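You operate a simulated robot arm through the tools that you are given. There is no shell and no other tool.

The job below is to be done with a simulated robot arm. You get a single attempt, and the scene is never put back.

## Task
Level the timber bearer, lock the jack and lay the sample slab on it.
Fine: free the jack lock, turn the jack knob till the pointer stands in the green band, lock again; slab lengthwise on the bearer's middle. Where these are worked on the way, their far stop is far enough and under half their travel is too little: jack lock.

Only the result counts: the job must be done as asked and must still hold three seconds after the hand-in. Knocking over, shifting, dropping, spilling or breaking anything else fails it.

## Robot
A 7-joint arm with a two-finger parallel gripper, fixed in place. Base frame: the origin is on the floor under the middle of its stand, x ahead of it, y to its left, z up; the work surface is at about z = 0.85. Readings come in m, rad, newtons and seconds.
It reaches about 1.372 m from its shoulder. Its first joint turns from -2.601 to 2.601 rad. Payload 3.43 kg.
The tool frame sits at the grasp point between the pads (the TCP): z along the fingers, y along the line on which they close. The tips reach 0.03 m beyond it. The gripper opens to 0.094 m. The fingers are 0.028 m wide and 0.01 m thick; the gripper's body (0.05 by 0.096 m) begins 0.055 m behind the TCP.
Orientation is that of the tool frame in the base frame, as a unit quaternion [x, y, z, w]. With the fingers straight down and closing along the base's y, the tool's x points along the base's -x, its y along +y and its z along -z.

## Interface
- The arm moves only by the tool arm_command. Its argument "increments" is a list of rows, each an object of numbers (a shift or turn left out is 0, a gripper value left out holds the last): "wx", "wy", "wz": the turn, a rotation vector about the tool's x, y, z in degrees; "tx", "ty", "tz": the shift along the tool's x, y, z in m; "claw": the opening, from 0 (shut) to 1 (fully open). In form: [{"wx": .., "wy": .., "wz": .., "tx": .., "ty": .., "tz": .., "claw": ..}, ...]. A call has 1 to 20 rows; each row shifts and turns the commanded pose from where the row before left it, along the tool's axes as they then stand. A row lasts 0.2 s, in which the tool goes at most 0.05 m and 0.15 rad; a call with a longer step from one row to the next is refused whole, and so is a gripper value outside its range. A pose out of reach is approached as far as the arm can. The call stops where the force on the tool passes 40 N (or 10 N more than at its start, if that is more) or the arm is blocked; 0.2 s more then pass. The fingers move at their own pace (about 0.045 m/s each) and stop on an object; they squeeze with about 22 N. The grip force told is the motor's: it shows also when the fingers shut on nothing. Time passes only in rows, and 0.2 s behind the last, so rows that do not move let the fingers close. It gives the time, the measured TCP pose, the force on the tool (base axes), the opening and the grip force at its end, in the units of the frame above (readings bear some noise), with the torque about the TCP (base axes, N m) and any sound that the robot's microphone picked up.
- Cameras (640 x 400 px; columns grow to the right, rows downward): "scene" is fixed at [0.3993, -0.4995, 1.6289]; the picture's right is [0.30, -0.95, 0.00], its down [-0.76, -0.24, -0.61] and it looks along [0.58, 0.19, -0.79] (base axes); focal length 332 px, centre (320, 200). "wrist" rides on the gripper at [0.076, 0.014, -0.103] in the tool frame; the picture's right is [-0.18, 0.98, 0.00], its down [-0.75, -0.14, -0.64] and it looks along [-0.63, -0.12, 0.77] (tool axes); focal length 243 px, centre (320, 200). There is no depth. A picture from a camera that has moved, and an enlarged one, comes with that camera's place and axes in the base frame and with its lens.
- capture(camera): a new picture of that camera. It takes no simulated time.
- inspect(camera, box): a new picture of the part [left, top, right, bottom] of that camera's present view, enlarged. It takes no simulated time.
- hand_in(): hands the job in; it is judged then, once.

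Nothing tells you positions but the pictures and the camera data. Unless the task says otherwise, let go and move clear before handing in.

The tools are called after "Request:" by a JSON object that holds its "api" and its "payload". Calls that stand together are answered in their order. arm_command: Moves the arm, as the interface text tells. Its arguments: {"type":"object","properties":{"increments":{"type":"array"}},"required":["increments"]} The other tools are called the same way: capture (camera) takes a picture; inspect (camera, box) takes an enlarged picture of a part of a camera's view; hand_in () hands the job in.

At the start:

```text
time: 0.0
tool_pos: [0.9368, -0.3125, 1.169]
tool_rot: [0.0, 1.0, 0.0, 0.0]
contact_force: [0.3, -0.5, 0.7]
moment: [0.02, 0.0, -0.01]
opening: 0.0939
grasp_force: 0.1
```

scene: 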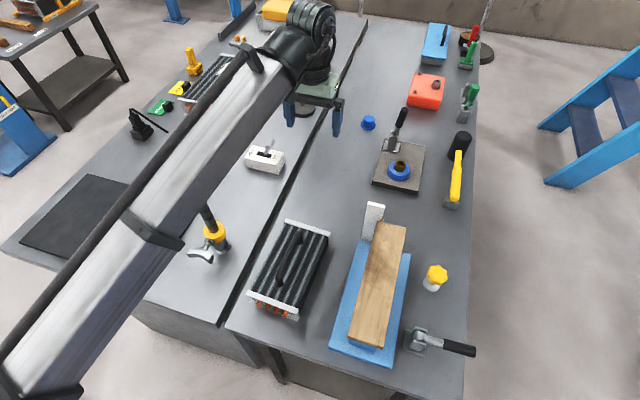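
wrist: 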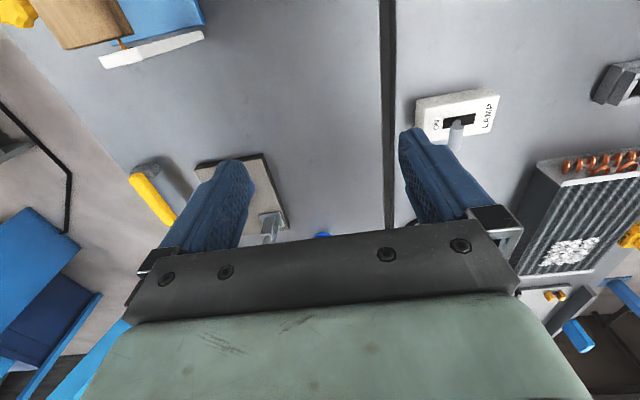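

I see a timber bearer on a blue base with a pointer/scale plate, a yellow knob, and a lever clamp near it. I'll take enlarged views before moving anything.

Request:
{"api": "inspect", "payload": {"camera": "scene", "box": [320, 190, 480, 290]}}

Request:
{"api": "inspect", "payload": {"camera": "scene", "box": [320, 280, 480, 380]}}

Request:
{"api": "inspect", "payload": {"camera": "scene", "box": [340, 90, 500, 190]}}

Request:
{"api": "inspect", "payload": {"camera": "scene", "box": [160, 190, 340, 320]}}

Request:
{"api": "inspect", "payload": {"camera": "scene", "box": [380, 10, 540, 110]}}

```text
4.00 times, centred on (400, 240) of scene
camera zoom: at [0.3993, -0.4995, 1.6289], right [0.3, -0.95, 0.0], down [-0.76, -0.24, -0.61], along [0.58, 0.19, -0.79], focal length 1326 px, centre (0, 40)
```

zoom: 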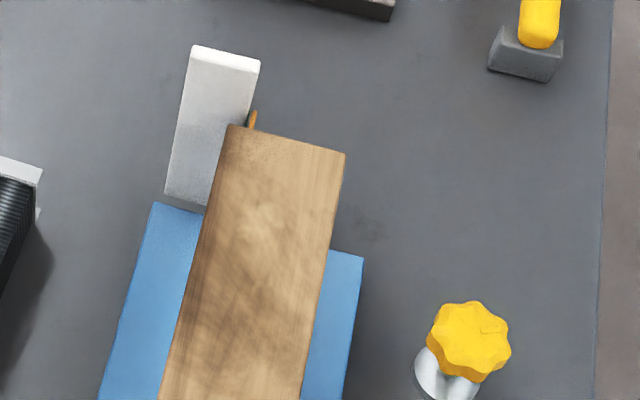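

```text
4.00 times, centred on (400, 330) of scene
camera zoom: at [0.3993, -0.4995, 1.6289], right [0.3, -0.95, 0.0], down [-0.76, -0.24, -0.61], along [0.58, 0.19, -0.79], focal length 1326 px, centre (0, -320)
```

zoom: 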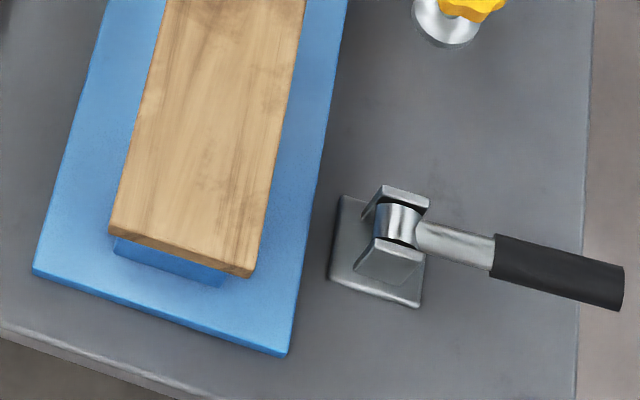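

```text
4.00 times, centred on (420, 140) of scene
camera zoom: at [0.3993, -0.4995, 1.6289], right [0.3, -0.95, 0.0], down [-0.76, -0.24, -0.61], along [0.58, 0.19, -0.79], focal length 1326 px, centre (-80, 440)
```

zoom: 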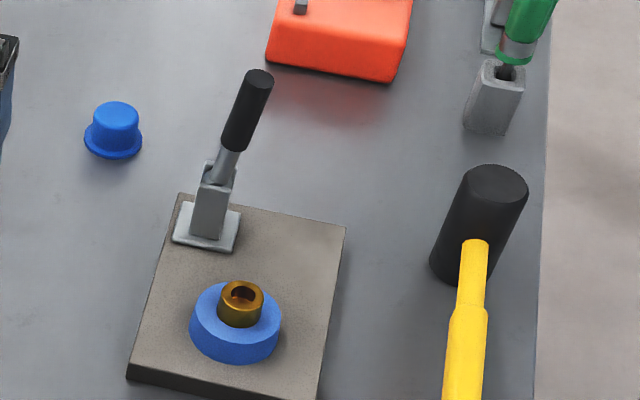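

```text
3.08 times, centred on (250, 255) of scene
camera zoom: at [0.3993, -0.4995, 1.6289], right [0.3, -0.95, 0.0], down [-0.76, -0.24, -0.61], along [0.58, 0.19, -0.79], focal length 1020 px, centre (535, 31)
```

zoom: 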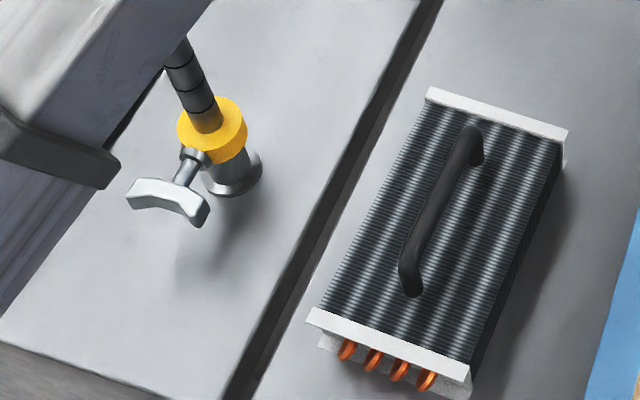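

```text
4.00 times, centred on (460, 60) of scene
camera zoom: at [0.3993, -0.4995, 1.6289], right [0.3, -0.95, 0.0], down [-0.76, -0.24, -0.61], along [0.58, 0.19, -0.79], focal length 1326 px, centre (-240, 760)
```

zoom: 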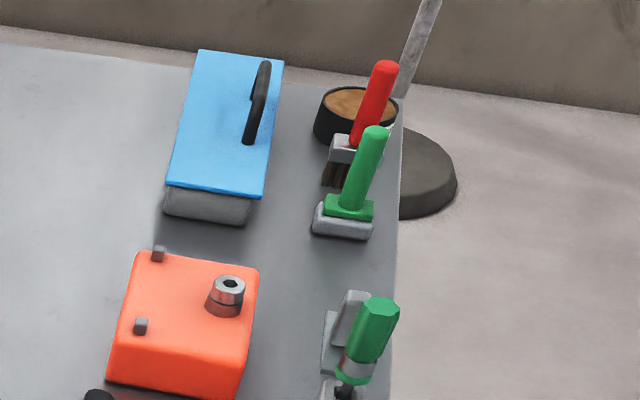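

The bearer rig has a yellow knob and a black-handled lever beside it. I still need to identify the slab and read the pointer, so I'll look at the rest of the scene.

Request:
{"api": "inspect", "payload": {"camera": "scene", "box": [0, 0, 160, 100]}}

Request:
{"api": "inspect", "payload": {"camera": "scene", "box": [120, 30, 280, 130]}}

Request:
{"api": "inspect", "payload": {"camera": "scene", "box": [220, 0, 380, 100]}}

Request:
{"api": "inspect", "payload": {"camera": "scene", "box": [350, 195, 400, 245]}}

Request:
{"api": "inspect", "payload": {"camera": "wrist", "box": [0, 0, 240, 150]}}

Request:
{"api": "inspect", "payload": {"camera": "wrist", "box": [400, 50, 640, 200]}}

Request:
{"api": "inspect", "payload": {"camera": "scene", "box": [0, 100, 160, 200]}}

```text
4.00 times, centred on (80, 50) of scene
camera zoom: at [0.3993, -0.4995, 1.6289], right [0.3, -0.95, 0.0], down [-0.76, -0.24, -0.61], along [0.58, 0.19, -0.79], focal length 1326 px, centre (1280, 800)
```

zoom: 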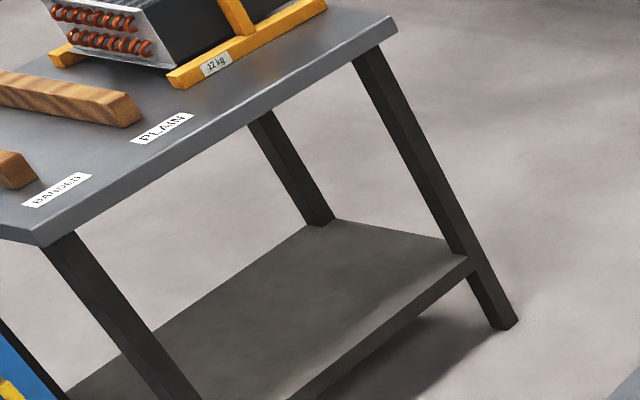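

```text
4.00 times, centred on (200, 80) of scene
camera zoom: at [0.3993, -0.4995, 1.6289], right [0.3, -0.95, 0.0], down [-0.76, -0.24, -0.61], along [0.58, 0.19, -0.79], focal length 1326 px, centre (800, 680)
```

zoom: 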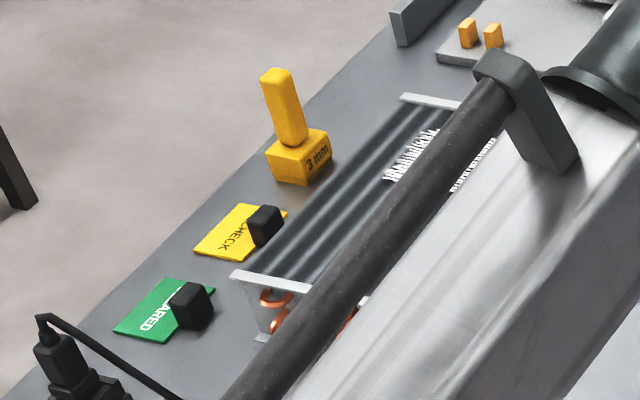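

```text
4.00 times, centred on (300, 50) of scene
camera zoom: at [0.3993, -0.4995, 1.6289], right [0.3, -0.95, 0.0], down [-0.76, -0.24, -0.61], along [0.58, 0.19, -0.79], focal length 1326 px, centre (400, 800)
```

zoom: 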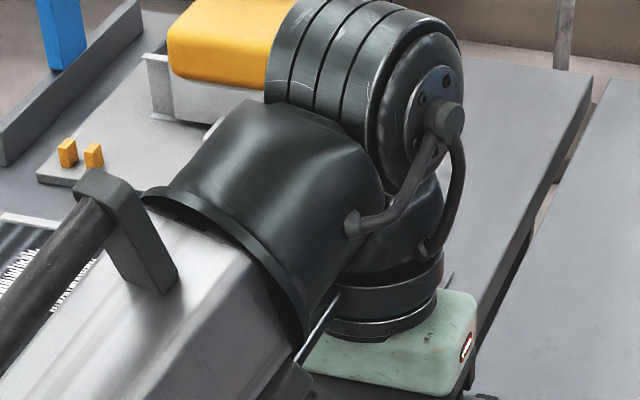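

```text
8.00 times, centred on (375, 220) of scene
camera zoom: at [0.3993, -0.4995, 1.6289], right [0.3, -0.95, 0.0], down [-0.76, -0.24, -0.61], along [0.58, 0.19, -0.79], focal length 2652 px, centre (-120, 40)
```

zoom: 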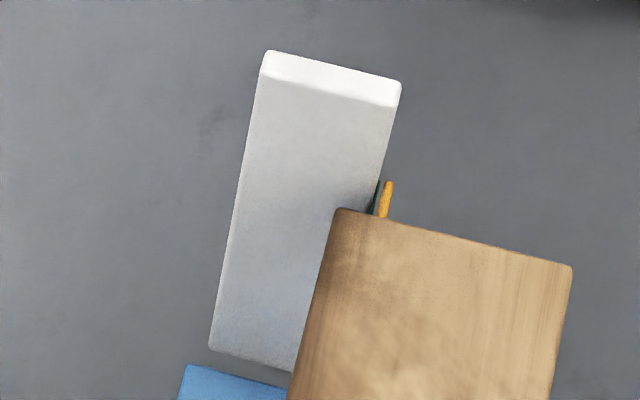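

```text
2.67 times, centred on (120, 75) of wrist
camera zoom: at [0.861, -0.2988, 1.2701], right [0.18, 0.98, 0.0], down [0.75, -0.14, 0.64], along [0.63, -0.12, -0.77], focal length 647 px, centre (853, 533)
```

zoom: 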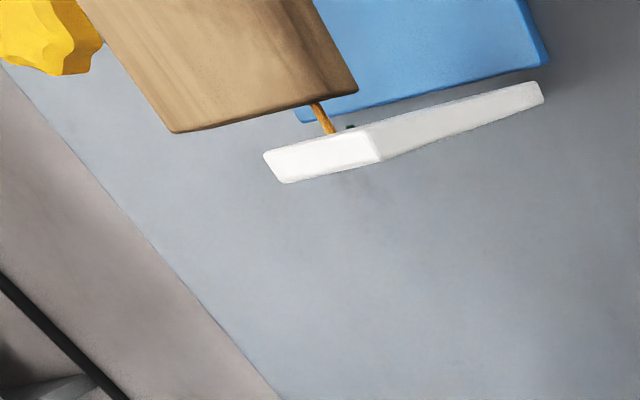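

```text
2.67 times, centred on (520, 125) of wrist
camera zoom: at [0.861, -0.2988, 1.2701], right [0.18, 0.98, 0.0], down [0.75, -0.14, 0.64], along [0.63, -0.12, -0.77], focal length 647 px, centre (-213, 400)
```

zoom: 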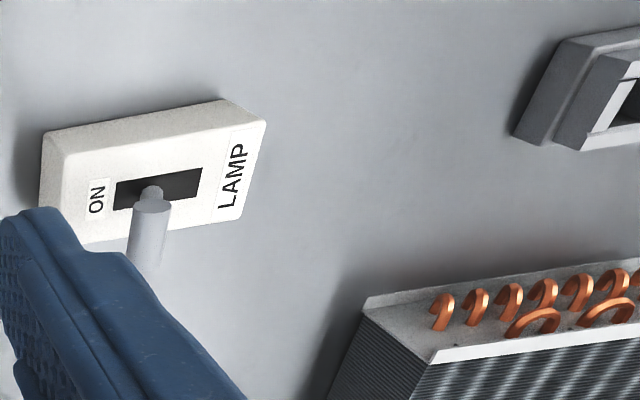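

```text
4.00 times, centred on (80, 150) of scene
camera zoom: at [0.3993, -0.4995, 1.6289], right [0.3, -0.95, 0.0], down [-0.76, -0.24, -0.61], along [0.58, 0.19, -0.79], focal length 1326 px, centre (1280, 400)
```

zoom: 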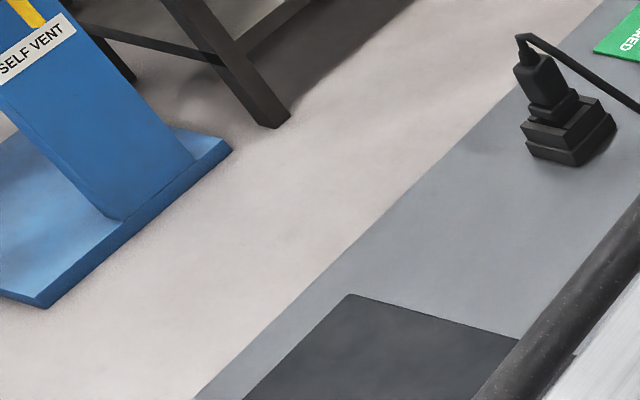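

The rig appears to lie along x: bearer about 0.30 m long at x≈0.59–0.89, y≈-0.49…-0.56. The knob is near (0.79,-0.65) and the lock lever pivots near (0.65,-0.64), pointing to -y. The finned block with a handle, near (0.73,-0.32), looks like the slab. I'll move over the rig at a safe height for a closer look.

Request:
{"api": "arm_command", "payload": {"increments": [{"tx": 0.0234, "ty": -0.036}, {"tx": 0.0234, "ty": -0.036}, {"tx": 0.0234, "ty": -0.036}, {"tx": 0.0234, "ty": -0.036}, {"tx": 0.0234, "ty": -0.036}, {"tx": 0.0234, "ty": -0.036}, {"tx": 0.0234, "ty": -0.036}, {"tx": 0.0234, "ty": -0.036}]}}

Request:
{"api": "capture", "payload": {"camera": "wrist"}}

Request:
{"api": "capture", "payload": {"camera": "scene"}}

```text
time: 1.8
tool_pos: [0.7507, -0.6016, 1.1658]
tool_rot: [-0.001, 1.0, 0.0, 0.0]
contact_force: [0.3, 0.6, -0.1]
moment: [-0.01, 0.02, -0.02]
opening: 0.0939
grasp_force: 0.1
```

```text
taken
camera wrist: at [0.6746, -0.5868, 1.2676], right [0.18, 0.98, 0.0], down [0.75, -0.14, 0.64], along [0.63, -0.12, -0.77], focal length 243 px, centre (320, 200)
```

wrist: 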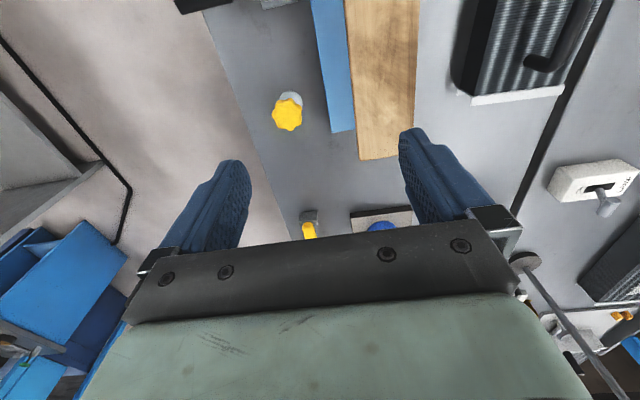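

```text
taken
```

scene: 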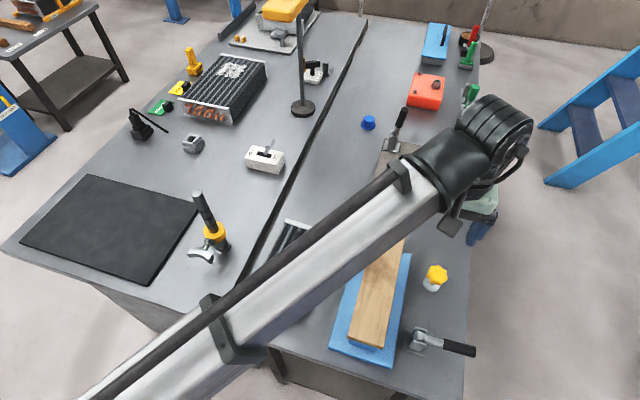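

The wrist view confirms knob, bearer and the table edge; the slab is on the left table side of the bearer. Next I turn the tool 90° so the wrist camera looks along +y at the pointer scale.

Request:
{"api": "arm_command", "payload": {"increments": [{"tx": -0.043, "ty": -0.02, "tz": 0.01}, {"tx": -0.043, "ty": -0.02, "tz": 0.01}, {"tx": -0.043, "ty": -0.02, "tz": 0.01}, {"wz": -8.2}, {"wz": -8.2}, {"wz": -8.2}, {"wz": -8.2}, {"wz": -8.2}, {"wz": -8.2}, {"wz": -8.2}, {"wz": -8.2}, {"wz": -8.2}, {"wz": -8.2}, {"wz": -8.0}]}}

Request:
{"api": "capture", "payload": {"camera": "wrist"}}

```text
time: 4.8
tool_pos: [0.8781, -0.6611, 1.1387]
tool_rot: [0.708, -0.706, 0.0, -0.001]
contact_force: [0.2, -0.4, -0.6]
moment: [0.0, -0.04, -0.01]
opening: 0.0941
grasp_force: 0.0
```

```text
taken
camera wrist: at [0.865, -0.7378, 1.2402], right [-0.98, 0.18, 0.0], down [0.14, 0.75, 0.64], along [0.12, 0.63, -0.77], focal length 243 px, centre (320, 200)
```

wrist: 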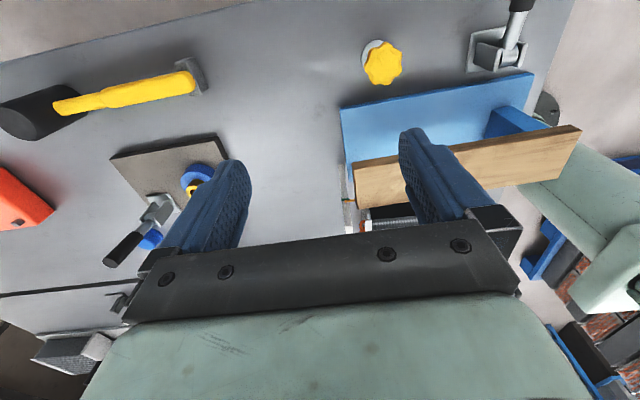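

Request:
{"api": "inspect", "payload": {"camera": "wrist", "box": [310, 150, 438, 230]}}

Request:
{"api": "inspect", "payload": {"camera": "wrist", "box": [330, 0, 590, 162]}}

```text
5.00 times, centred on (374, 190) of wrist
camera zoom: at [0.865, -0.7378, 1.2402], right [-0.98, 0.18, 0.0], down [0.14, 0.75, 0.64], along [0.12, 0.63, -0.77], focal length 1213 px, centre (50, 250)
```

zoom: 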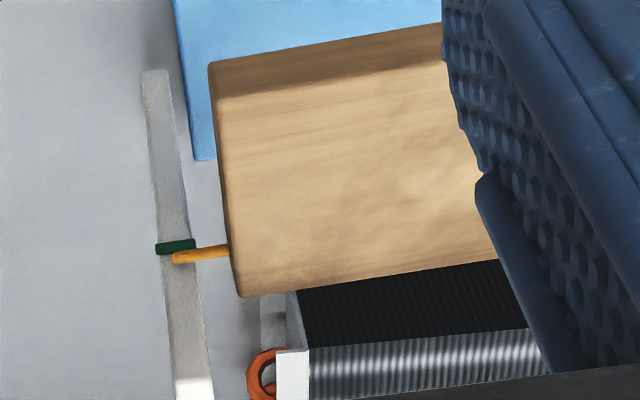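

```text
2.46 times, centred on (460, 81) of wrist
camera zoom: at [0.865, -0.7378, 1.2402], right [-0.98, 0.18, 0.0], down [0.14, 0.75, 0.64], along [0.12, 0.63, -0.77], focal length 597 px, centre (-25, 493)
```

zoom: 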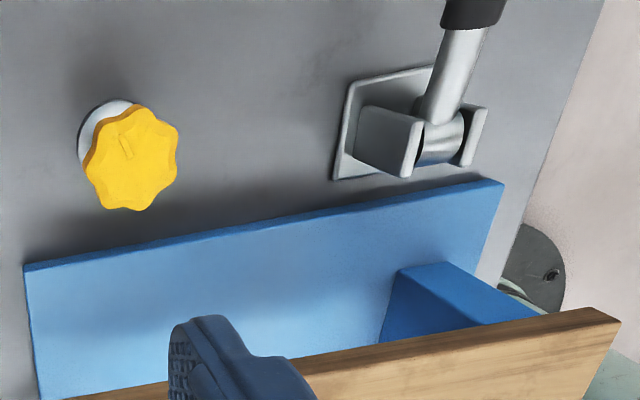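

The white strip carries a dark green band on its -y face, and the orange pointer on the bearer's end stands slightly above it. I'll tilt the tool to look nearly horizontally at the pointer and judge it without parallax.

Request:
{"api": "arm_command", "payload": {"increments": [{"tx": 0.007, "tz": 0.041}, {"tx": 0.007, "tz": 0.041}, {"tx": 0.005, "tz": 0.041}, {"wy": -7}, {"wy": -7}, {"wy": -7}, {"wy": -7}, {"wy": -7}]}}

Request:
{"api": "capture", "payload": {"camera": "wrist"}}

Request:
{"api": "capture", "payload": {"camera": "scene"}}

```text
time: 6.6
tool_pos: [0.8986, -0.6663, 0.974]
tool_rot: [-0.673, 0.683, 0.181, 0.218]
contact_force: [-1.4, 0.8, 0.5]
moment: [-0.1, -0.05, -0.02]
opening: 0.094
grasp_force: 0.1
out of reach, approached as far as the arm can: row 7, 8
```

```text
taken
camera wrist: at [0.8783, -0.7866, 1.0166], right [-0.98, 0.19, 0.05], down [0.1, 0.28, 0.95], along [0.16, 0.94, -0.29], focal length 243 px, centre (320, 200)
```

wrist: 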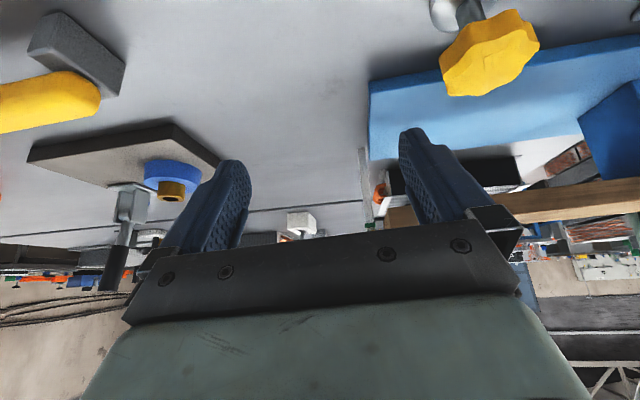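

```text
taken
```

scene: 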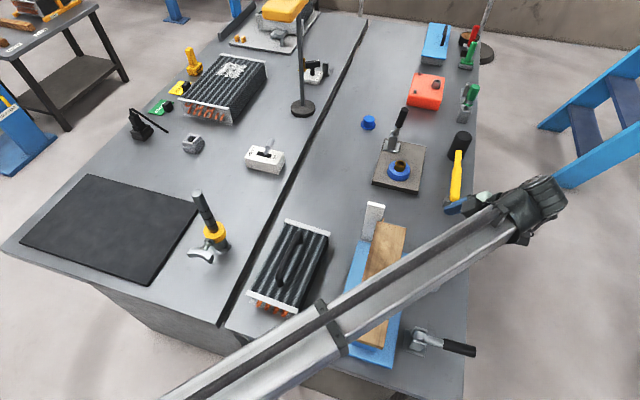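

Request:
{"api": "inspect", "payload": {"camera": "wrist", "box": [340, 140, 436, 232]}}

Request:
{"api": "inspect", "payload": {"camera": "wrist", "box": [350, 180, 414, 232]}}

```text
4.35 times, centred on (388, 186) of wrist
camera zoom: at [0.8783, -0.7866, 1.0166], right [-0.98, 0.19, 0.05], down [0.1, 0.28, 0.95], along [0.16, 0.94, -0.29], focal length 1055 px, centre (24, 261)
```

zoom: 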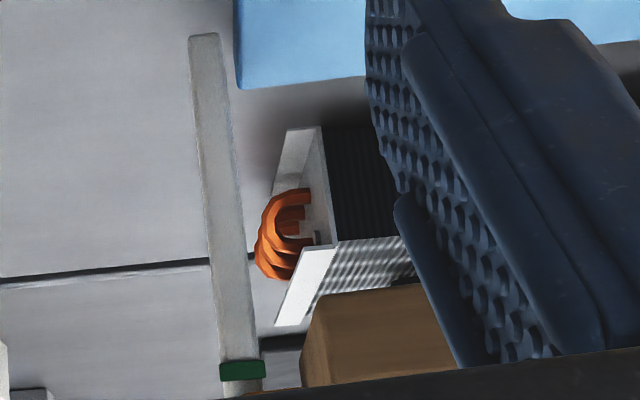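

```text
7.69 times, centred on (382, 206) of wrist
camera zoom: at [0.8783, -0.7866, 1.0166], right [-0.98, 0.19, 0.05], down [0.1, 0.28, 0.95], along [0.16, 0.94, -0.29], focal length 1866 px, centre (-157, 154)
```

zoom: 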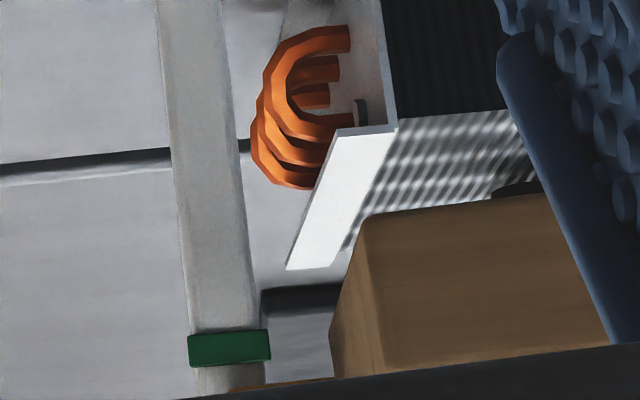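

The near-horizontal view shows the pointer roughly 8 mm above the centre of the green band, which is about 5 mm high. The bearer's far end must come down a little. Now I'll untilt and go look closely at the lock lever.

Request:
{"api": "arm_command", "payload": {"increments": [{"wy": 7}, {"wy": 7}, {"wy": 7}, {"wy": 7}, {"wy": 7}, {"tz": -0.035}, {"tz": -0.035}, {"tz": -0.035}, {"ty": 0.043, "tx": 0.014}, {"ty": 0.043, "tx": 0.014}, {"ty": 0.043, "tx": 0.014}, {"ty": 0.043, "tx": 0.014}, {"ty": 0.043, "tx": 0.014}]}}

Request:
{"api": "capture", "payload": {"camera": "wrist"}}

Request:
{"api": "capture", "payload": {"camera": "scene"}}

```text
time: 9.4
tool_pos: [0.6774, -0.7272, 1.0678]
tool_rot: [-0.695, 0.718, -0.031, 0.003]
contact_force: [0.0, 0.5, 0.6]
moment: [0.02, 0.01, -0.02]
opening: 0.094
grasp_force: 0.1
```

```text
taken
camera wrist: at [0.6571, -0.7988, 1.1717], right [-0.98, 0.21, -0.05], down [0.14, 0.77, 0.62], along [0.17, 0.6, -0.78], focal length 243 px, centre (320, 200)
```

wrist: 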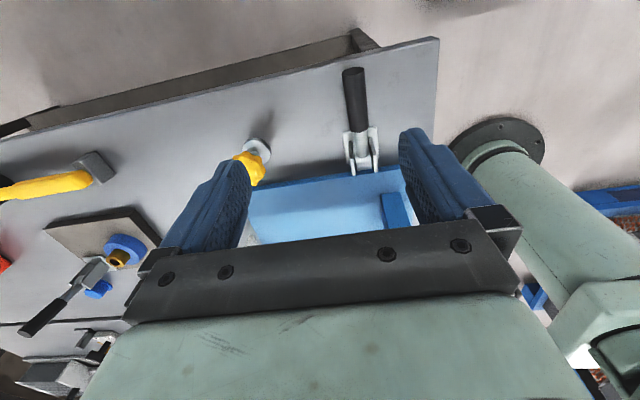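

```text
taken
```

scene: 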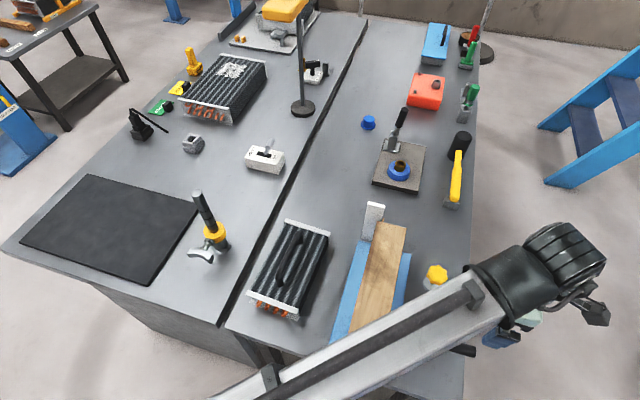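

Request:
{"api": "inspect", "payload": {"camera": "wrist", "box": [290, 50, 434, 212]}}

Request:
{"api": "inspect", "payload": {"camera": "scene", "box": [350, 195, 400, 245]}}

Request:
{"api": "inspect", "payload": {"camera": "scene", "box": [240, 210, 340, 320]}}

```text
2.47 times, centred on (362, 131) of wrist
camera zoom: at [0.6571, -0.7988, 1.1717], right [-0.98, 0.21, -0.05], down [0.14, 0.77, 0.62], along [0.17, 0.6, -0.78], focal length 599 px, centre (216, 370)
```

zoom: 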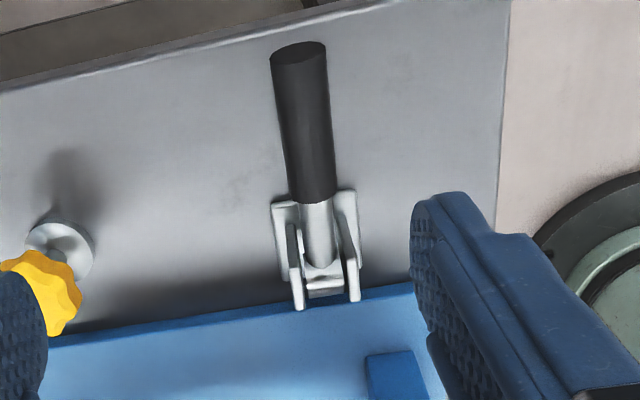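

```text
8.00 times, centred on (375, 220) of scene
camera zoom: at [0.3993, -0.4995, 1.6289], right [0.3, -0.95, 0.0], down [-0.76, -0.24, -0.61], along [0.58, 0.19, -0.79], focal length 2652 px, centre (-120, 40)
```

zoom: 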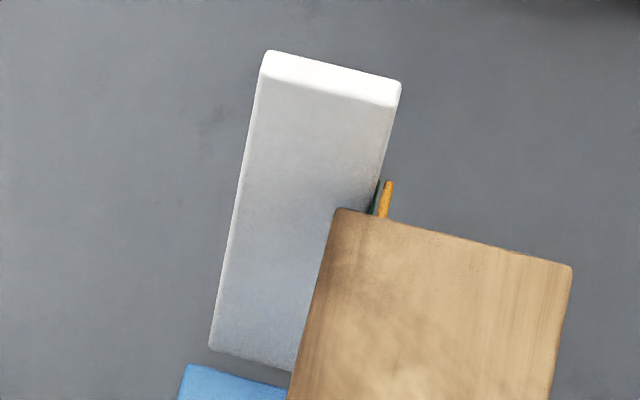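

```text
3.64 times, centred on (290, 265) of scene
camera zoom: at [0.3993, -0.4995, 1.6289], right [0.3, -0.95, 0.0], down [-0.76, -0.24, -0.61], along [0.58, 0.19, -0.79], focal length 1206 px, centre (429, -36)
```

zoom: 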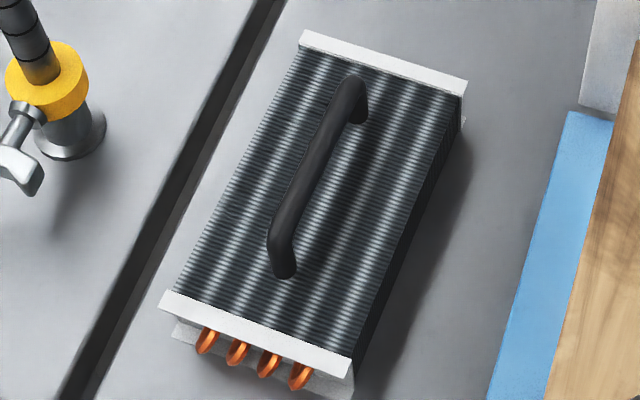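

The lock lever is a cranked handle lying almost horizontal toward -y: pivot near (0.65,-0.635,0.885), black grip from y≈-0.68 to -0.747 at z≈0.90. I'll square the tool up and hover over the grip with fingers closing along x.

Request:
{"api": "arm_command", "payload": {"increments": [{"wx": -2.75, "wy": -2.27, "wz": -1.87}, {"ty": 0.014, "tx": -0.0065, "tz": 0.034}, {"ty": 0.014, "tx": -0.0065, "tz": 0.034}]}}

Request:
{"api": "capture", "payload": {"camera": "wrist"}}

```text
time: 10.2
tool_pos: [0.6482, -0.7149, 1.0015]
tool_rot: [0.707, -0.707, -0.002, 0.0]
contact_force: [0.0, 1.2, 0.1]
moment: [0.04, 0.01, -0.03]
opening: 0.0941
grasp_force: 0.1
```

```text
taken
camera wrist: at [0.6341, -0.7904, 1.1023], right [-0.98, 0.18, 0.0], down [0.14, 0.75, 0.64], along [0.12, 0.63, -0.77], focal length 243 px, centre (320, 200)
```

wrist: 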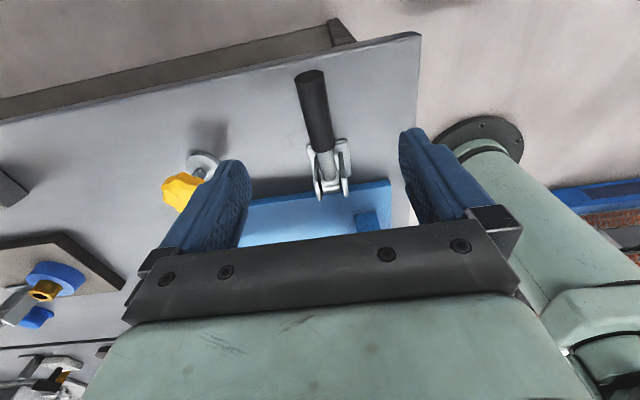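

The lever grip is centred between the open fingers at x≈0.65. I'll descend to z≈0.898 and close on it.

Request:
{"api": "arm_command", "payload": {"increments": [{"tz": 0.026, "ty": -0.001}, {"tz": 0.026, "ty": -0.001}, {"tz": 0.026}, {"tz": 0.025}, {"claw": 0}, {"claw": 0}, {"claw": 0}, {"claw": 0}, {"claw": 0}, {"claw": 0}]}}

Request:
{"api": "capture", "payload": {"camera": "wrist"}}

Request:
{"api": "capture", "payload": {"camera": "scene"}}

```text
time: 12.4
tool_pos: [0.6503, -0.715, 0.898]
tool_rot: [-0.707, 0.707, 0.001, 0.001]
contact_force: [-5.0, -0.1, -2.1]
moment: [-0.07, -0.02, 0.01]
opening: 0.0261
grasp_force: 44.8
```

```text
taken
camera wrist: at [0.6361, -0.7917, 1.0002], right [-0.98, 0.18, 0.0], down [0.14, 0.75, 0.64], along [0.12, 0.63, -0.77], focal length 243 px, centre (320, 200)
```

wrist: 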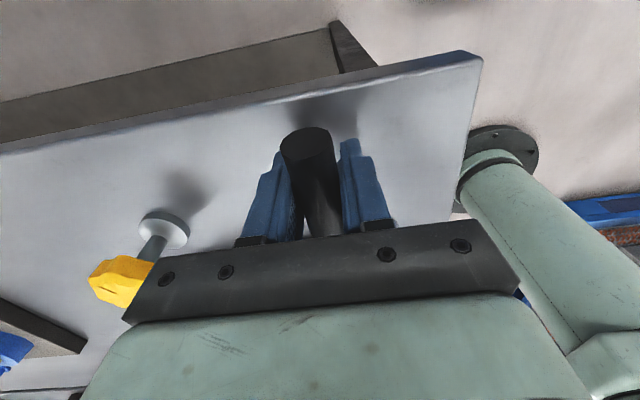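

```text
taken
```

scene: 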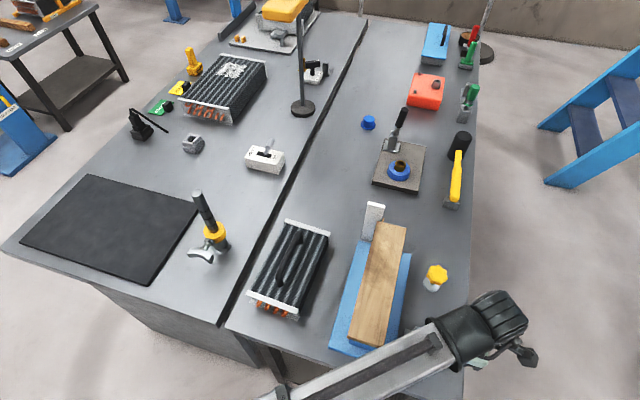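

The fingers hold the grip (opening 26 mm). I'll raise the lever along an arc about its pivot, starting with about 20° and watching the forces.

Request:
{"api": "arm_command", "payload": {"increments": [{"tx": -0.0019, "tz": -0.0073, "claw": 0}, {"tx": -0.002, "tz": -0.0074}, {"tx": -0.003, "tz": -0.0064}, {"tx": -0.003, "tz": -0.0064}]}}

Request:
{"api": "capture", "payload": {"camera": "wrist"}}

```text
time: 13.4
tool_pos: [0.6508, -0.706, 0.9247]
tool_rot: [-0.706, 0.708, 0.0, -0.001]
contact_force: [-10.0, -15.1, -9.0]
moment: [-0.97, -0.04, -0.02]
opening: 0.0255
grasp_force: 44.9
```

```text
taken
camera wrist: at [0.6361, -0.7823, 1.0271], right [-0.98, 0.19, 0.0], down [0.14, 0.75, 0.64], along [0.12, 0.63, -0.77], focal length 243 px, centre (320, 200)
```

wrist: 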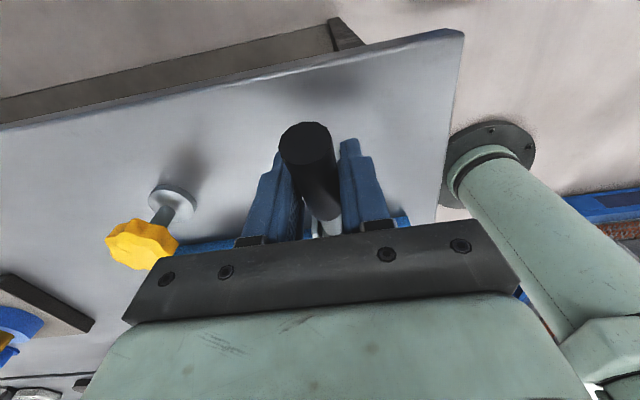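

The lever is moving (about 30°), with a friction torque because the handle twists in the pads. I'll turn the tool along with the lever to relieve that, then check.

Request:
{"api": "arm_command", "payload": {"increments": [{"wy": 7}, {"wy": 7}, {"wy": 6}]}}

```text
time: 14.2
tool_pos: [0.6494, -0.7013, 0.9275]
tool_rot: [0.696, -0.696, 0.122, 0.122]
contact_force: [-12.9, 8.5, 16.5]
moment: [1.14, -0.06, -0.02]
opening: 0.026
grasp_force: 45.0
```

Request:
{"api": "arm_command", "payload": {"increments": [{"tx": -0.0022, "tz": -0.0097}, {"wy": 7, "tx": -0.0022, "tz": -0.0097}, {"wy": 7, "tx": -0.0022, "tz": -0.0097}, {"wy": 7, "tx": -0.0022, "tz": -0.0097}]}}

Request:
{"api": "capture", "payload": {"camera": "wrist"}}

Request:
{"api": "capture", "payload": {"camera": "scene"}}

```text
time: 15.2
tool_pos: [0.6489, -0.678, 0.9549]
tool_rot: [-0.662, 0.664, -0.244, -0.248]
contact_force: [-23.0, 2.7, -25.0]
moment: [-0.67, -0.21, 0.06]
opening: 0.026
grasp_force: 44.5
```

```text
taken
camera wrist: at [0.6365, -0.6701, 1.0813], right [-0.98, 0.14, -0.12], down [0.14, 0.99, 0.0], along [0.11, -0.02, -0.99], focal length 243 px, centre (320, 200)
```

wrist: 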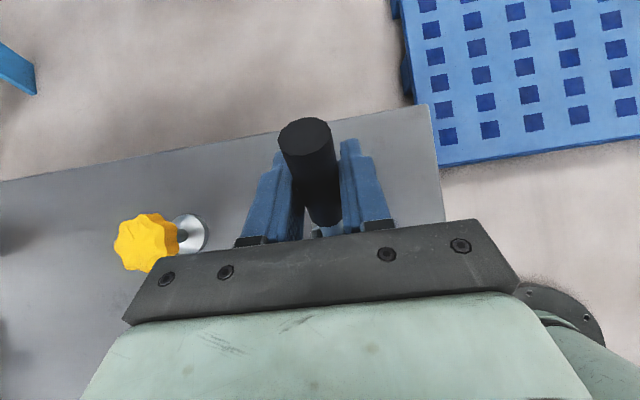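

```text
taken
```

scene: 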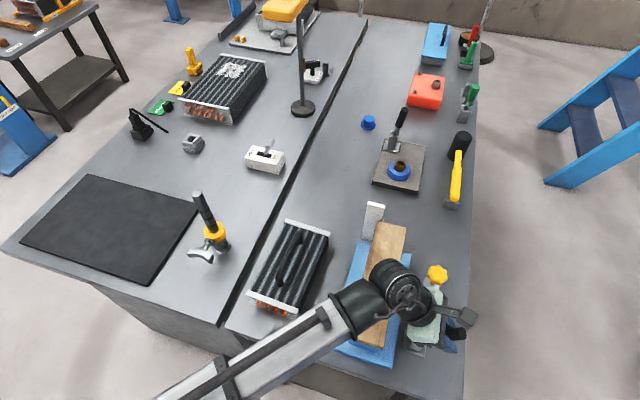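

The lever is now at about 58° and still following. There's a sideways force building, so I'll ease a little toward -x and continue the arc.

Request:
{"api": "arm_command", "payload": {"increments": [{"ty": 0.0015, "wy": 4}, {"ty": 0.0015}]}}

```text
time: 15.8
tool_pos: [0.6508, -0.6777, 0.9566]
tool_rot: [0.654, -0.653, 0.27, 0.269]
contact_force: [1.1, 20.9, -2.7]
moment: [1.03, 0.0, 0.01]
opening: 0.0259
grasp_force: 45.0
```

Request:
{"api": "arm_command", "payload": {"increments": [{"tx": -0.0022, "tz": -0.0097}, {"wy": 7, "tx": -0.0022, "tz": -0.0097}]}}

Request:
{"api": "capture", "payload": {"camera": "wrist"}}

```text
time: 16.4
tool_pos: [0.6503, -0.663, 0.9664]
tool_rot: [0.636, -0.635, 0.309, 0.31]
contact_force: [12.1, -4.6, -20.8]
moment: [-0.71, 0.03, 0.07]
opening: 0.0257
grasp_force: 44.9
```

```text
taken
camera wrist: at [0.6359, -0.6307, 1.0882], right [-0.98, 0.11, -0.14], down [0.14, 0.97, -0.2], along [0.12, -0.21, -0.97], focal length 243 px, centre (320, 200)
```

wrist: 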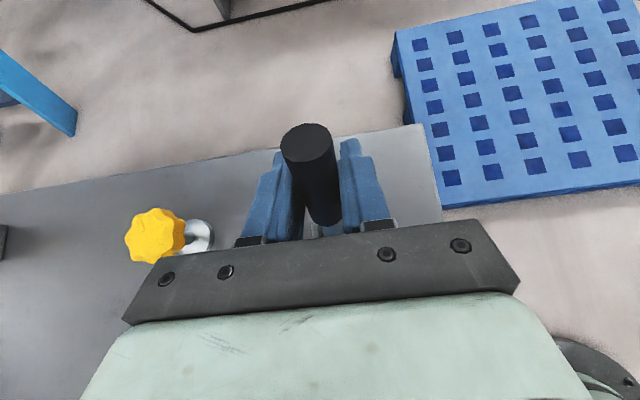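

Request:
{"api": "arm_command", "payload": {"increments": [{"wy": 7, "tx": -0.004, "tz": -0.008}, {"wy": 7, "tx": -0.003, "tz": -0.0097}]}}

```text
time: 16.8
tool_pos: [0.6499, -0.6593, 0.9712]
tool_rot: [-0.618, 0.618, -0.345, -0.342]
contact_force: [1.1, -7.3, -5.1]
moment: [-0.29, 0.04, 0.22]
opening: 0.0257
grasp_force: 44.7
stopped in row 2: the force on the tool passed its limit at 43 N (the readings are from after the stop); the commanded pose is now the measured one
```

The motion stopped at about 75° lever angle with a force limit, possibly the far stop. I'll check the lever's angle in pictures.

Request:
{"api": "inspect", "payload": {"camera": "scene", "box": [380, 290, 500, 370]}}

Request:
{"api": "inspect", "payload": {"camera": "wrist", "box": [230, 100, 400, 240]}}

```text
5.00 times, centred on (440, 330) of scene
camera zoom: at [0.3993, -0.4995, 1.6289], right [0.3, -0.95, 0.0], down [-0.76, -0.24, -0.61], along [0.58, 0.19, -0.79], focal length 1658 px, centre (-280, -450)
```

zoom: 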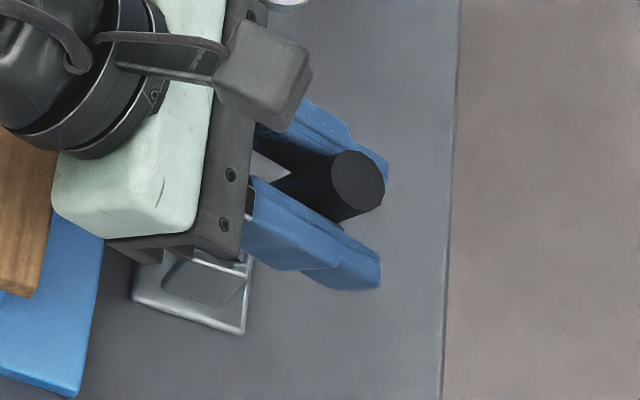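

```text
2.86 times, centred on (315, 170) of wrist
camera zoom: at [0.6355, -0.6125, 1.089], right [-0.98, 0.1, -0.16], down [0.14, 0.94, -0.3], along [0.12, -0.32, -0.94], focal length 693 px, centre (334, 286)
```

zoom: 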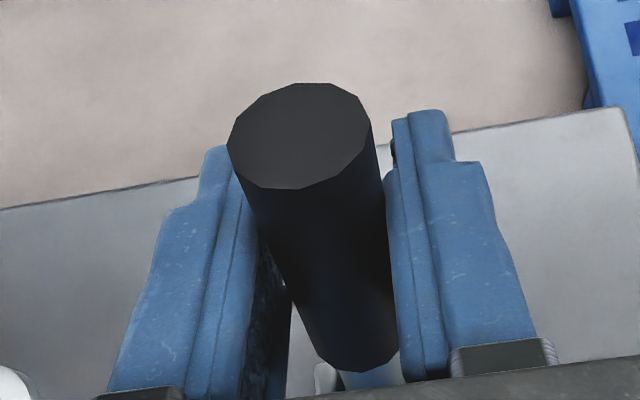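

Request:
{"api": "arm_command", "payload": {"increments": [{"tx": -0.0012, "tz": -0.004, "wy": 3}, {"tx": -0.0012, "tz": -0.004, "wy": 3}]}}

```text
time: 17.2
tool_pos: [0.6497, -0.6599, 0.976]
tool_rot: [-0.607, 0.612, -0.36, -0.358]
contact_force: [-2.0, -11.0, -1.0]
moment: [1.54, -0.01, 0.45]
opening: 0.0258
grasp_force: 45.0
stopped in row 2: the force on the tool passed its limit at 48 N (the readings are from after the stop); the commanded pose is now the measured one
```

The grip point slid outward while the lever angle stayed at ~75°, so this looks like the far stop. I'll release and back off along the finger axis to check the lever's actual position.

Request:
{"api": "arm_command", "payload": {"increments": [{"claw": 0.6}, {"claw": 0.6}, {"claw": 0.6}, {"claw": 0.6}, {"tz": -0.04}, {"tz": -0.04}, {"tz": -0.03}]}}

Request:
{"api": "capture", "payload": {"camera": "wrist"}}

Request:
{"api": "capture", "payload": {"camera": "scene"}}

Request:
{"api": "inspect", "payload": {"camera": "scene", "box": [380, 290, 500, 370]}}

```text
time: 18.9
tool_pos: [0.6507, -0.561, 1.029]
tool_rot: [-0.607, 0.611, -0.361, -0.357]
contact_force: [-0.6, -0.7, -0.1]
moment: [-0.02, 0.0, -0.05]
opening: 0.0563
grasp_force: 0.1
```

```text
taken
camera wrist: at [0.6356, -0.5086, 1.1441], right [-0.98, 0.09, -0.17], down [0.15, 0.93, -0.35], along [0.12, -0.37, -0.92], focal length 243 px, centre (320, 200)
```

wrist: 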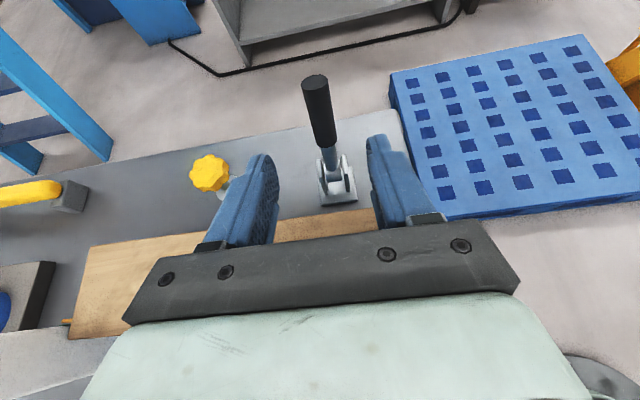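

```text
taken
```

scene: 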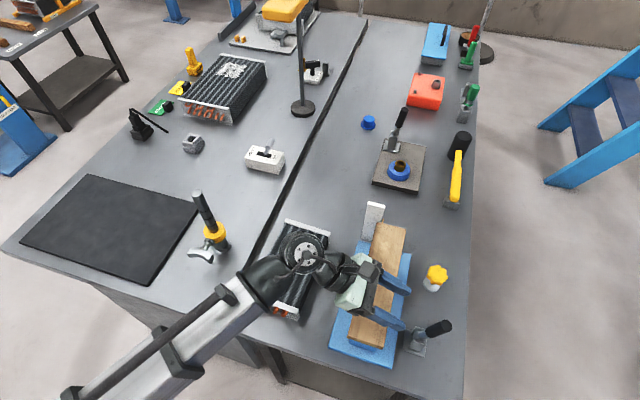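

```text
5.00 times, centred on (440, 330) of scene
camera zoom: at [0.3993, -0.4995, 1.6289], right [0.3, -0.95, 0.0], down [-0.76, -0.24, -0.61], along [0.58, 0.19, -0.79], focal length 1658 px, centre (-280, -450)
```

zoom: 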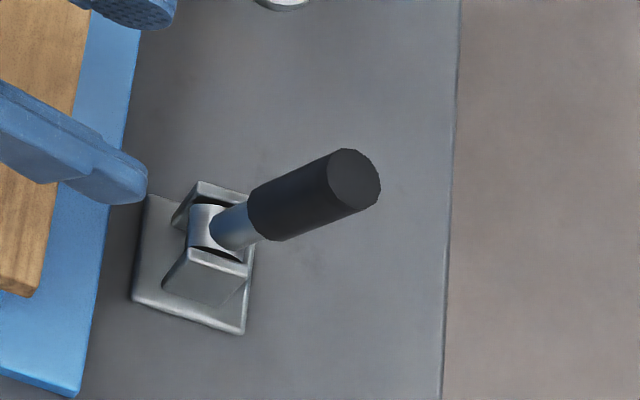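

The lever now stands at about 77° with its tip near (0.648,-0.661,1.006) and stays there, so the lock should be free. Next I'll straighten the tool and go above the knob near (0.797,-0.657).

Request:
{"api": "arm_command", "payload": {"increments": [{"tx": 0.0218, "tz": -0.0121}, {"tx": 0.0218, "tz": -0.0121}, {"wy": -7.6}, {"wy": -7.6}, {"wy": -7.6}, {"wy": -7.6}, {"wy": -7.6}, {"wy": -7.6}, {"wy": -7.6}, {"wy": -7.6}, {"ty": -0.0365, "tx": 0.024}, {"ty": -0.0365, "tx": 0.024}, {"ty": -0.0365, "tx": 0.024}, {"ty": -0.0365, "tx": 0.024, "claw": 1}, {"claw": 1}, {"claw": 1}]}}

Request:
{"api": "capture", "payload": {"camera": "wrist"}}

Request:
{"api": "capture", "payload": {"camera": "scene"}}

```text
time: 22.2
tool_pos: [0.7945, -0.6586, 1.0804]
tool_rot: [-0.706, 0.709, -0.004, 0.0]
contact_force: [-0.2, 0.3, 0.7]
moment: [0.0, 0.0, -0.04]
opening: 0.0941
grasp_force: 0.1
```

```text
taken
camera wrist: at [0.779, -0.7346, 1.1821], right [-0.98, 0.19, -0.01], down [0.14, 0.76, 0.64], along [0.13, 0.63, -0.77], focal length 243 px, centre (320, 200)
```

wrist: 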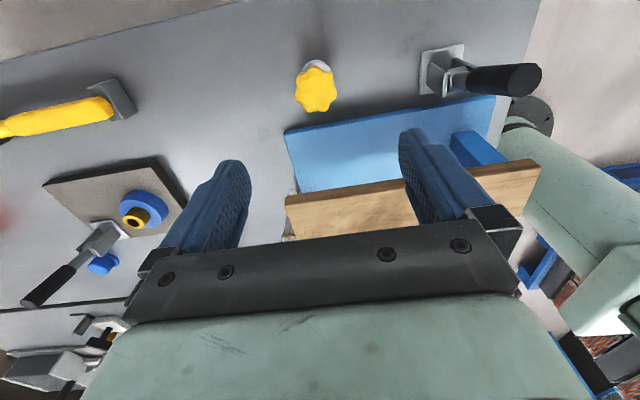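

```text
taken
```

scene: 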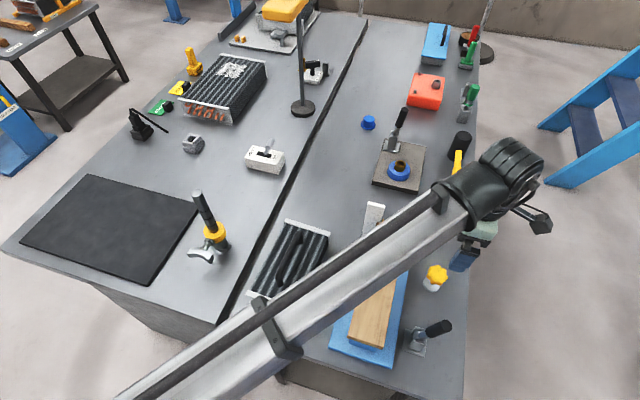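

Request:
{"api": "inspect", "payload": {"camera": "wrist", "box": [276, 45, 356, 120]}}

Request:
{"api": "inspect", "payload": {"camera": "scene", "box": [410, 250, 462, 300]}}

Request:
{"api": "inspect", "payload": {"camera": "wrist", "box": [270, 160, 350, 240]}}

```text
5.33 times, centred on (316, 82) of wrist
camera zoom: at [0.779, -0.7346, 1.1821], right [-0.98, 0.19, -0.01], down [0.14, 0.76, 0.64], along [0.13, 0.63, -0.77], focal length 1294 px, centre (341, 827)
```

zoom: 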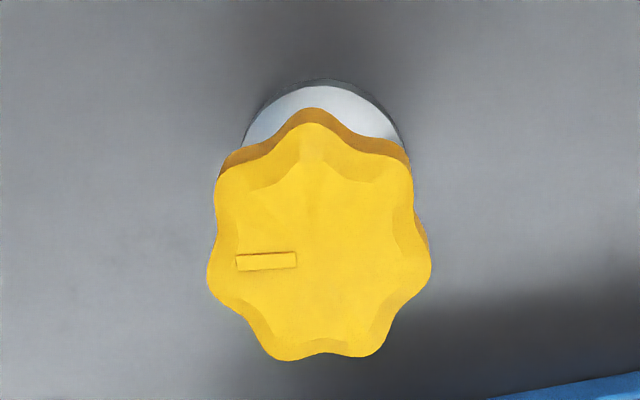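

```text
8.00 times, centred on (436, 275) of scene
camera zoom: at [0.3993, -0.4995, 1.6289], right [0.3, -0.95, 0.0], down [-0.76, -0.24, -0.61], along [0.58, 0.19, -0.79], focal length 2652 px, centre (-608, -400)
```

zoom: 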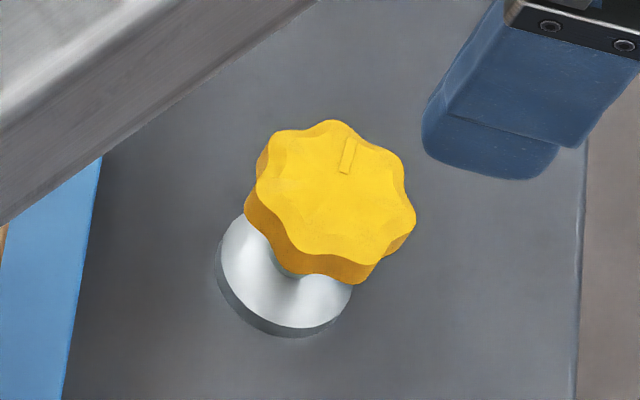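

```text
5.00 times, centred on (310, 200) of wrist
camera zoom: at [0.779, -0.7346, 1.1821], right [-0.98, 0.19, -0.01], down [0.14, 0.76, 0.64], along [0.13, 0.63, -0.77], focal length 1213 px, centre (370, 200)
```

zoom: 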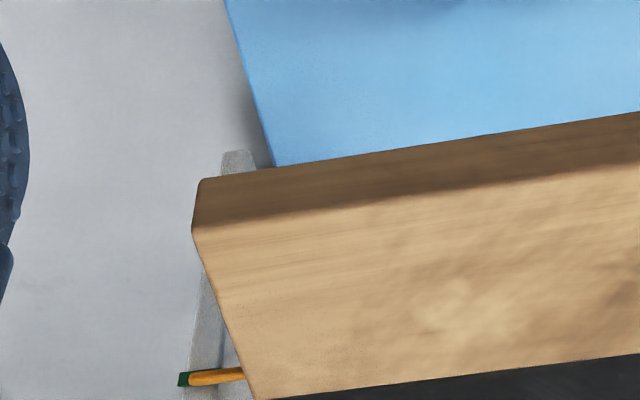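

The 7-lobed knob's top centre is near (0.802,-0.659,0.90), about 45 mm across, with its mark pointing to +x. I'll descend around it and close gently on the head.

Request:
{"api": "arm_command", "payload": {"increments": [{"ty": -0.0035, "tz": 0.036}, {"ty": -0.0035, "tz": 0.037}, {"tz": 0.037}, {"tz": 0.037}, {"tz": 0.036}, {"claw": 0}, {"claw": 0}, {"claw": 0}, {"claw": 0}, {"claw": 0}]}}

Request:
{"api": "capture", "payload": {"camera": "wrist"}}

Request:
{"api": "capture", "payload": {"camera": "scene"}}

```text
time: 24.4
tool_pos: [0.7995, -0.6608, 0.8973]
tool_rot: [-0.705, 0.709, -0.002, -0.001]
contact_force: [-35.5, 3.6, -10.3]
moment: [-0.7, -0.38, 0.04]
opening: 0.0476
grasp_force: 44.5
```

```text
taken
camera wrist: at [0.7854, -0.737, 0.9983], right [-0.98, 0.19, 0.0], down [0.14, 0.76, 0.64], along [0.12, 0.63, -0.77], focal length 243 px, centre (320, 200)
```

wrist: 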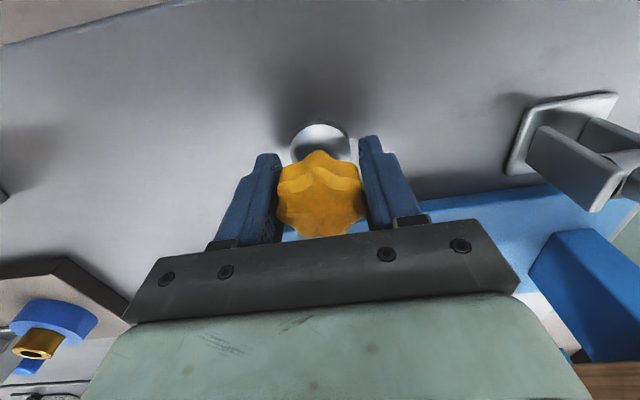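

```text
taken
```

scene: 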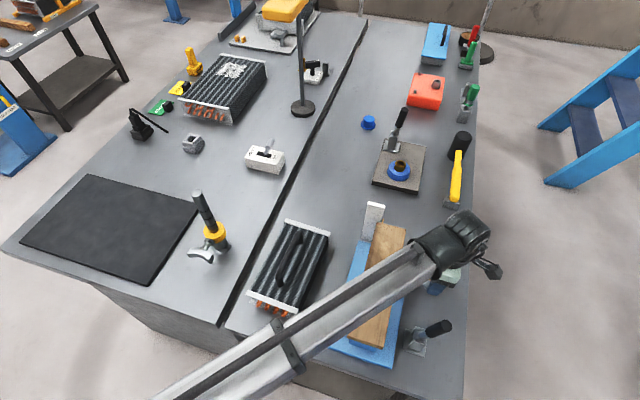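

I have the knob, but there's a sideways load in x, so I'll ease that off. Conveniently, the scene camera still sees the pointer area.

Request:
{"api": "arm_command", "payload": {"increments": [{"ty": 0.002}, {"ty": 0.002}]}}

Request:
{"api": "inspect", "payload": {"camera": "scene", "box": [364, 210, 388, 225]}}

```text
time: 25.1
tool_pos: [0.7991, -0.6601, 0.8963]
tool_rot: [-0.706, 0.708, -0.004, 0.0]
contact_force: [-17.6, -9.1, -5.6]
moment: [1.11, 0.56, 0.06]
opening: 0.0475
grasp_force: 45.6
```

```text
16.00 times, centred on (376, 218) of scene
camera zoom: at [0.3993, -0.4995, 1.6289], right [0.3, -0.95, 0.0], down [-0.76, -0.24, -0.61], along [0.58, 0.19, -0.79], focal length 5305 px, centre (-576, -80)
```

zoom: 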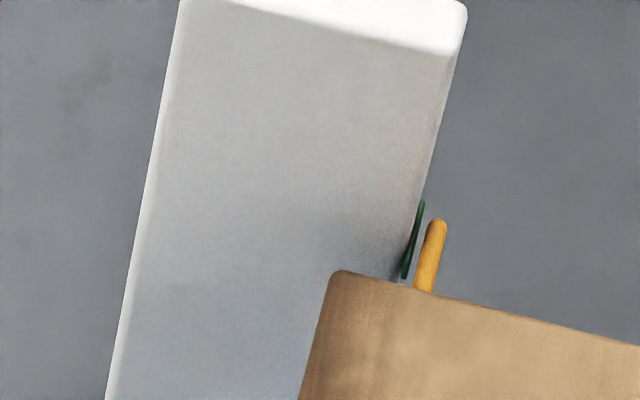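

Request:
{"api": "arm_command", "payload": {"increments": [{"wz": 6}, {"wz": 6}, {"wz": 6}, {"wz": 6}, {"wz": 6}]}}

Request:
{"api": "inspect", "payload": {"camera": "scene", "box": [364, 210, 388, 225]}}

Request:
{"api": "capture", "payload": {"camera": "wrist"}}

```text
time: 26.2
tool_pos: [0.8006, -0.661, 0.8958]
tool_rot: [-0.498, 0.867, -0.005, 0.001]
contact_force: [-10.4, -17.1, -3.0]
moment: [-0.34, 0.69, 0.04]
opening: 0.0474
grasp_force: 45.0
```

```text
16.00 times, centred on (376, 218) of scene
camera zoom: at [0.3993, -0.4995, 1.6289], right [0.3, -0.95, 0.0], down [-0.76, -0.24, -0.61], along [0.58, 0.19, -0.79], focal length 5305 px, centre (-576, -80)
```

zoom: 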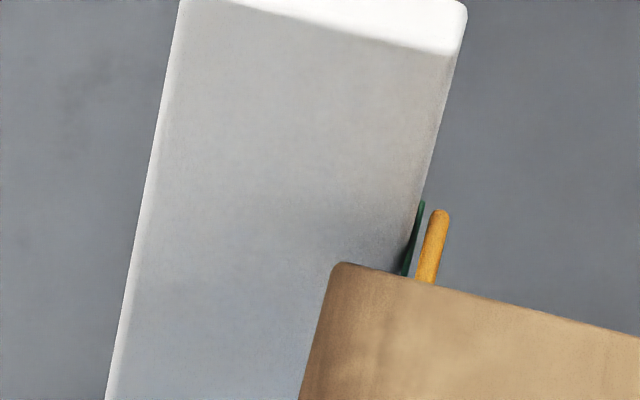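

```text
taken
camera wrist: at [0.7485, -0.7187, 0.9983], right [-0.76, 0.66, -0.01], down [0.5, 0.58, 0.64], along [0.42, 0.48, -0.77], focal length 243 px, centre (320, 200)
```

wrist: 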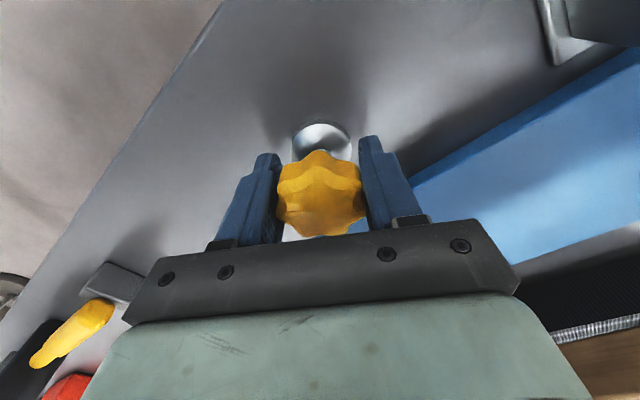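

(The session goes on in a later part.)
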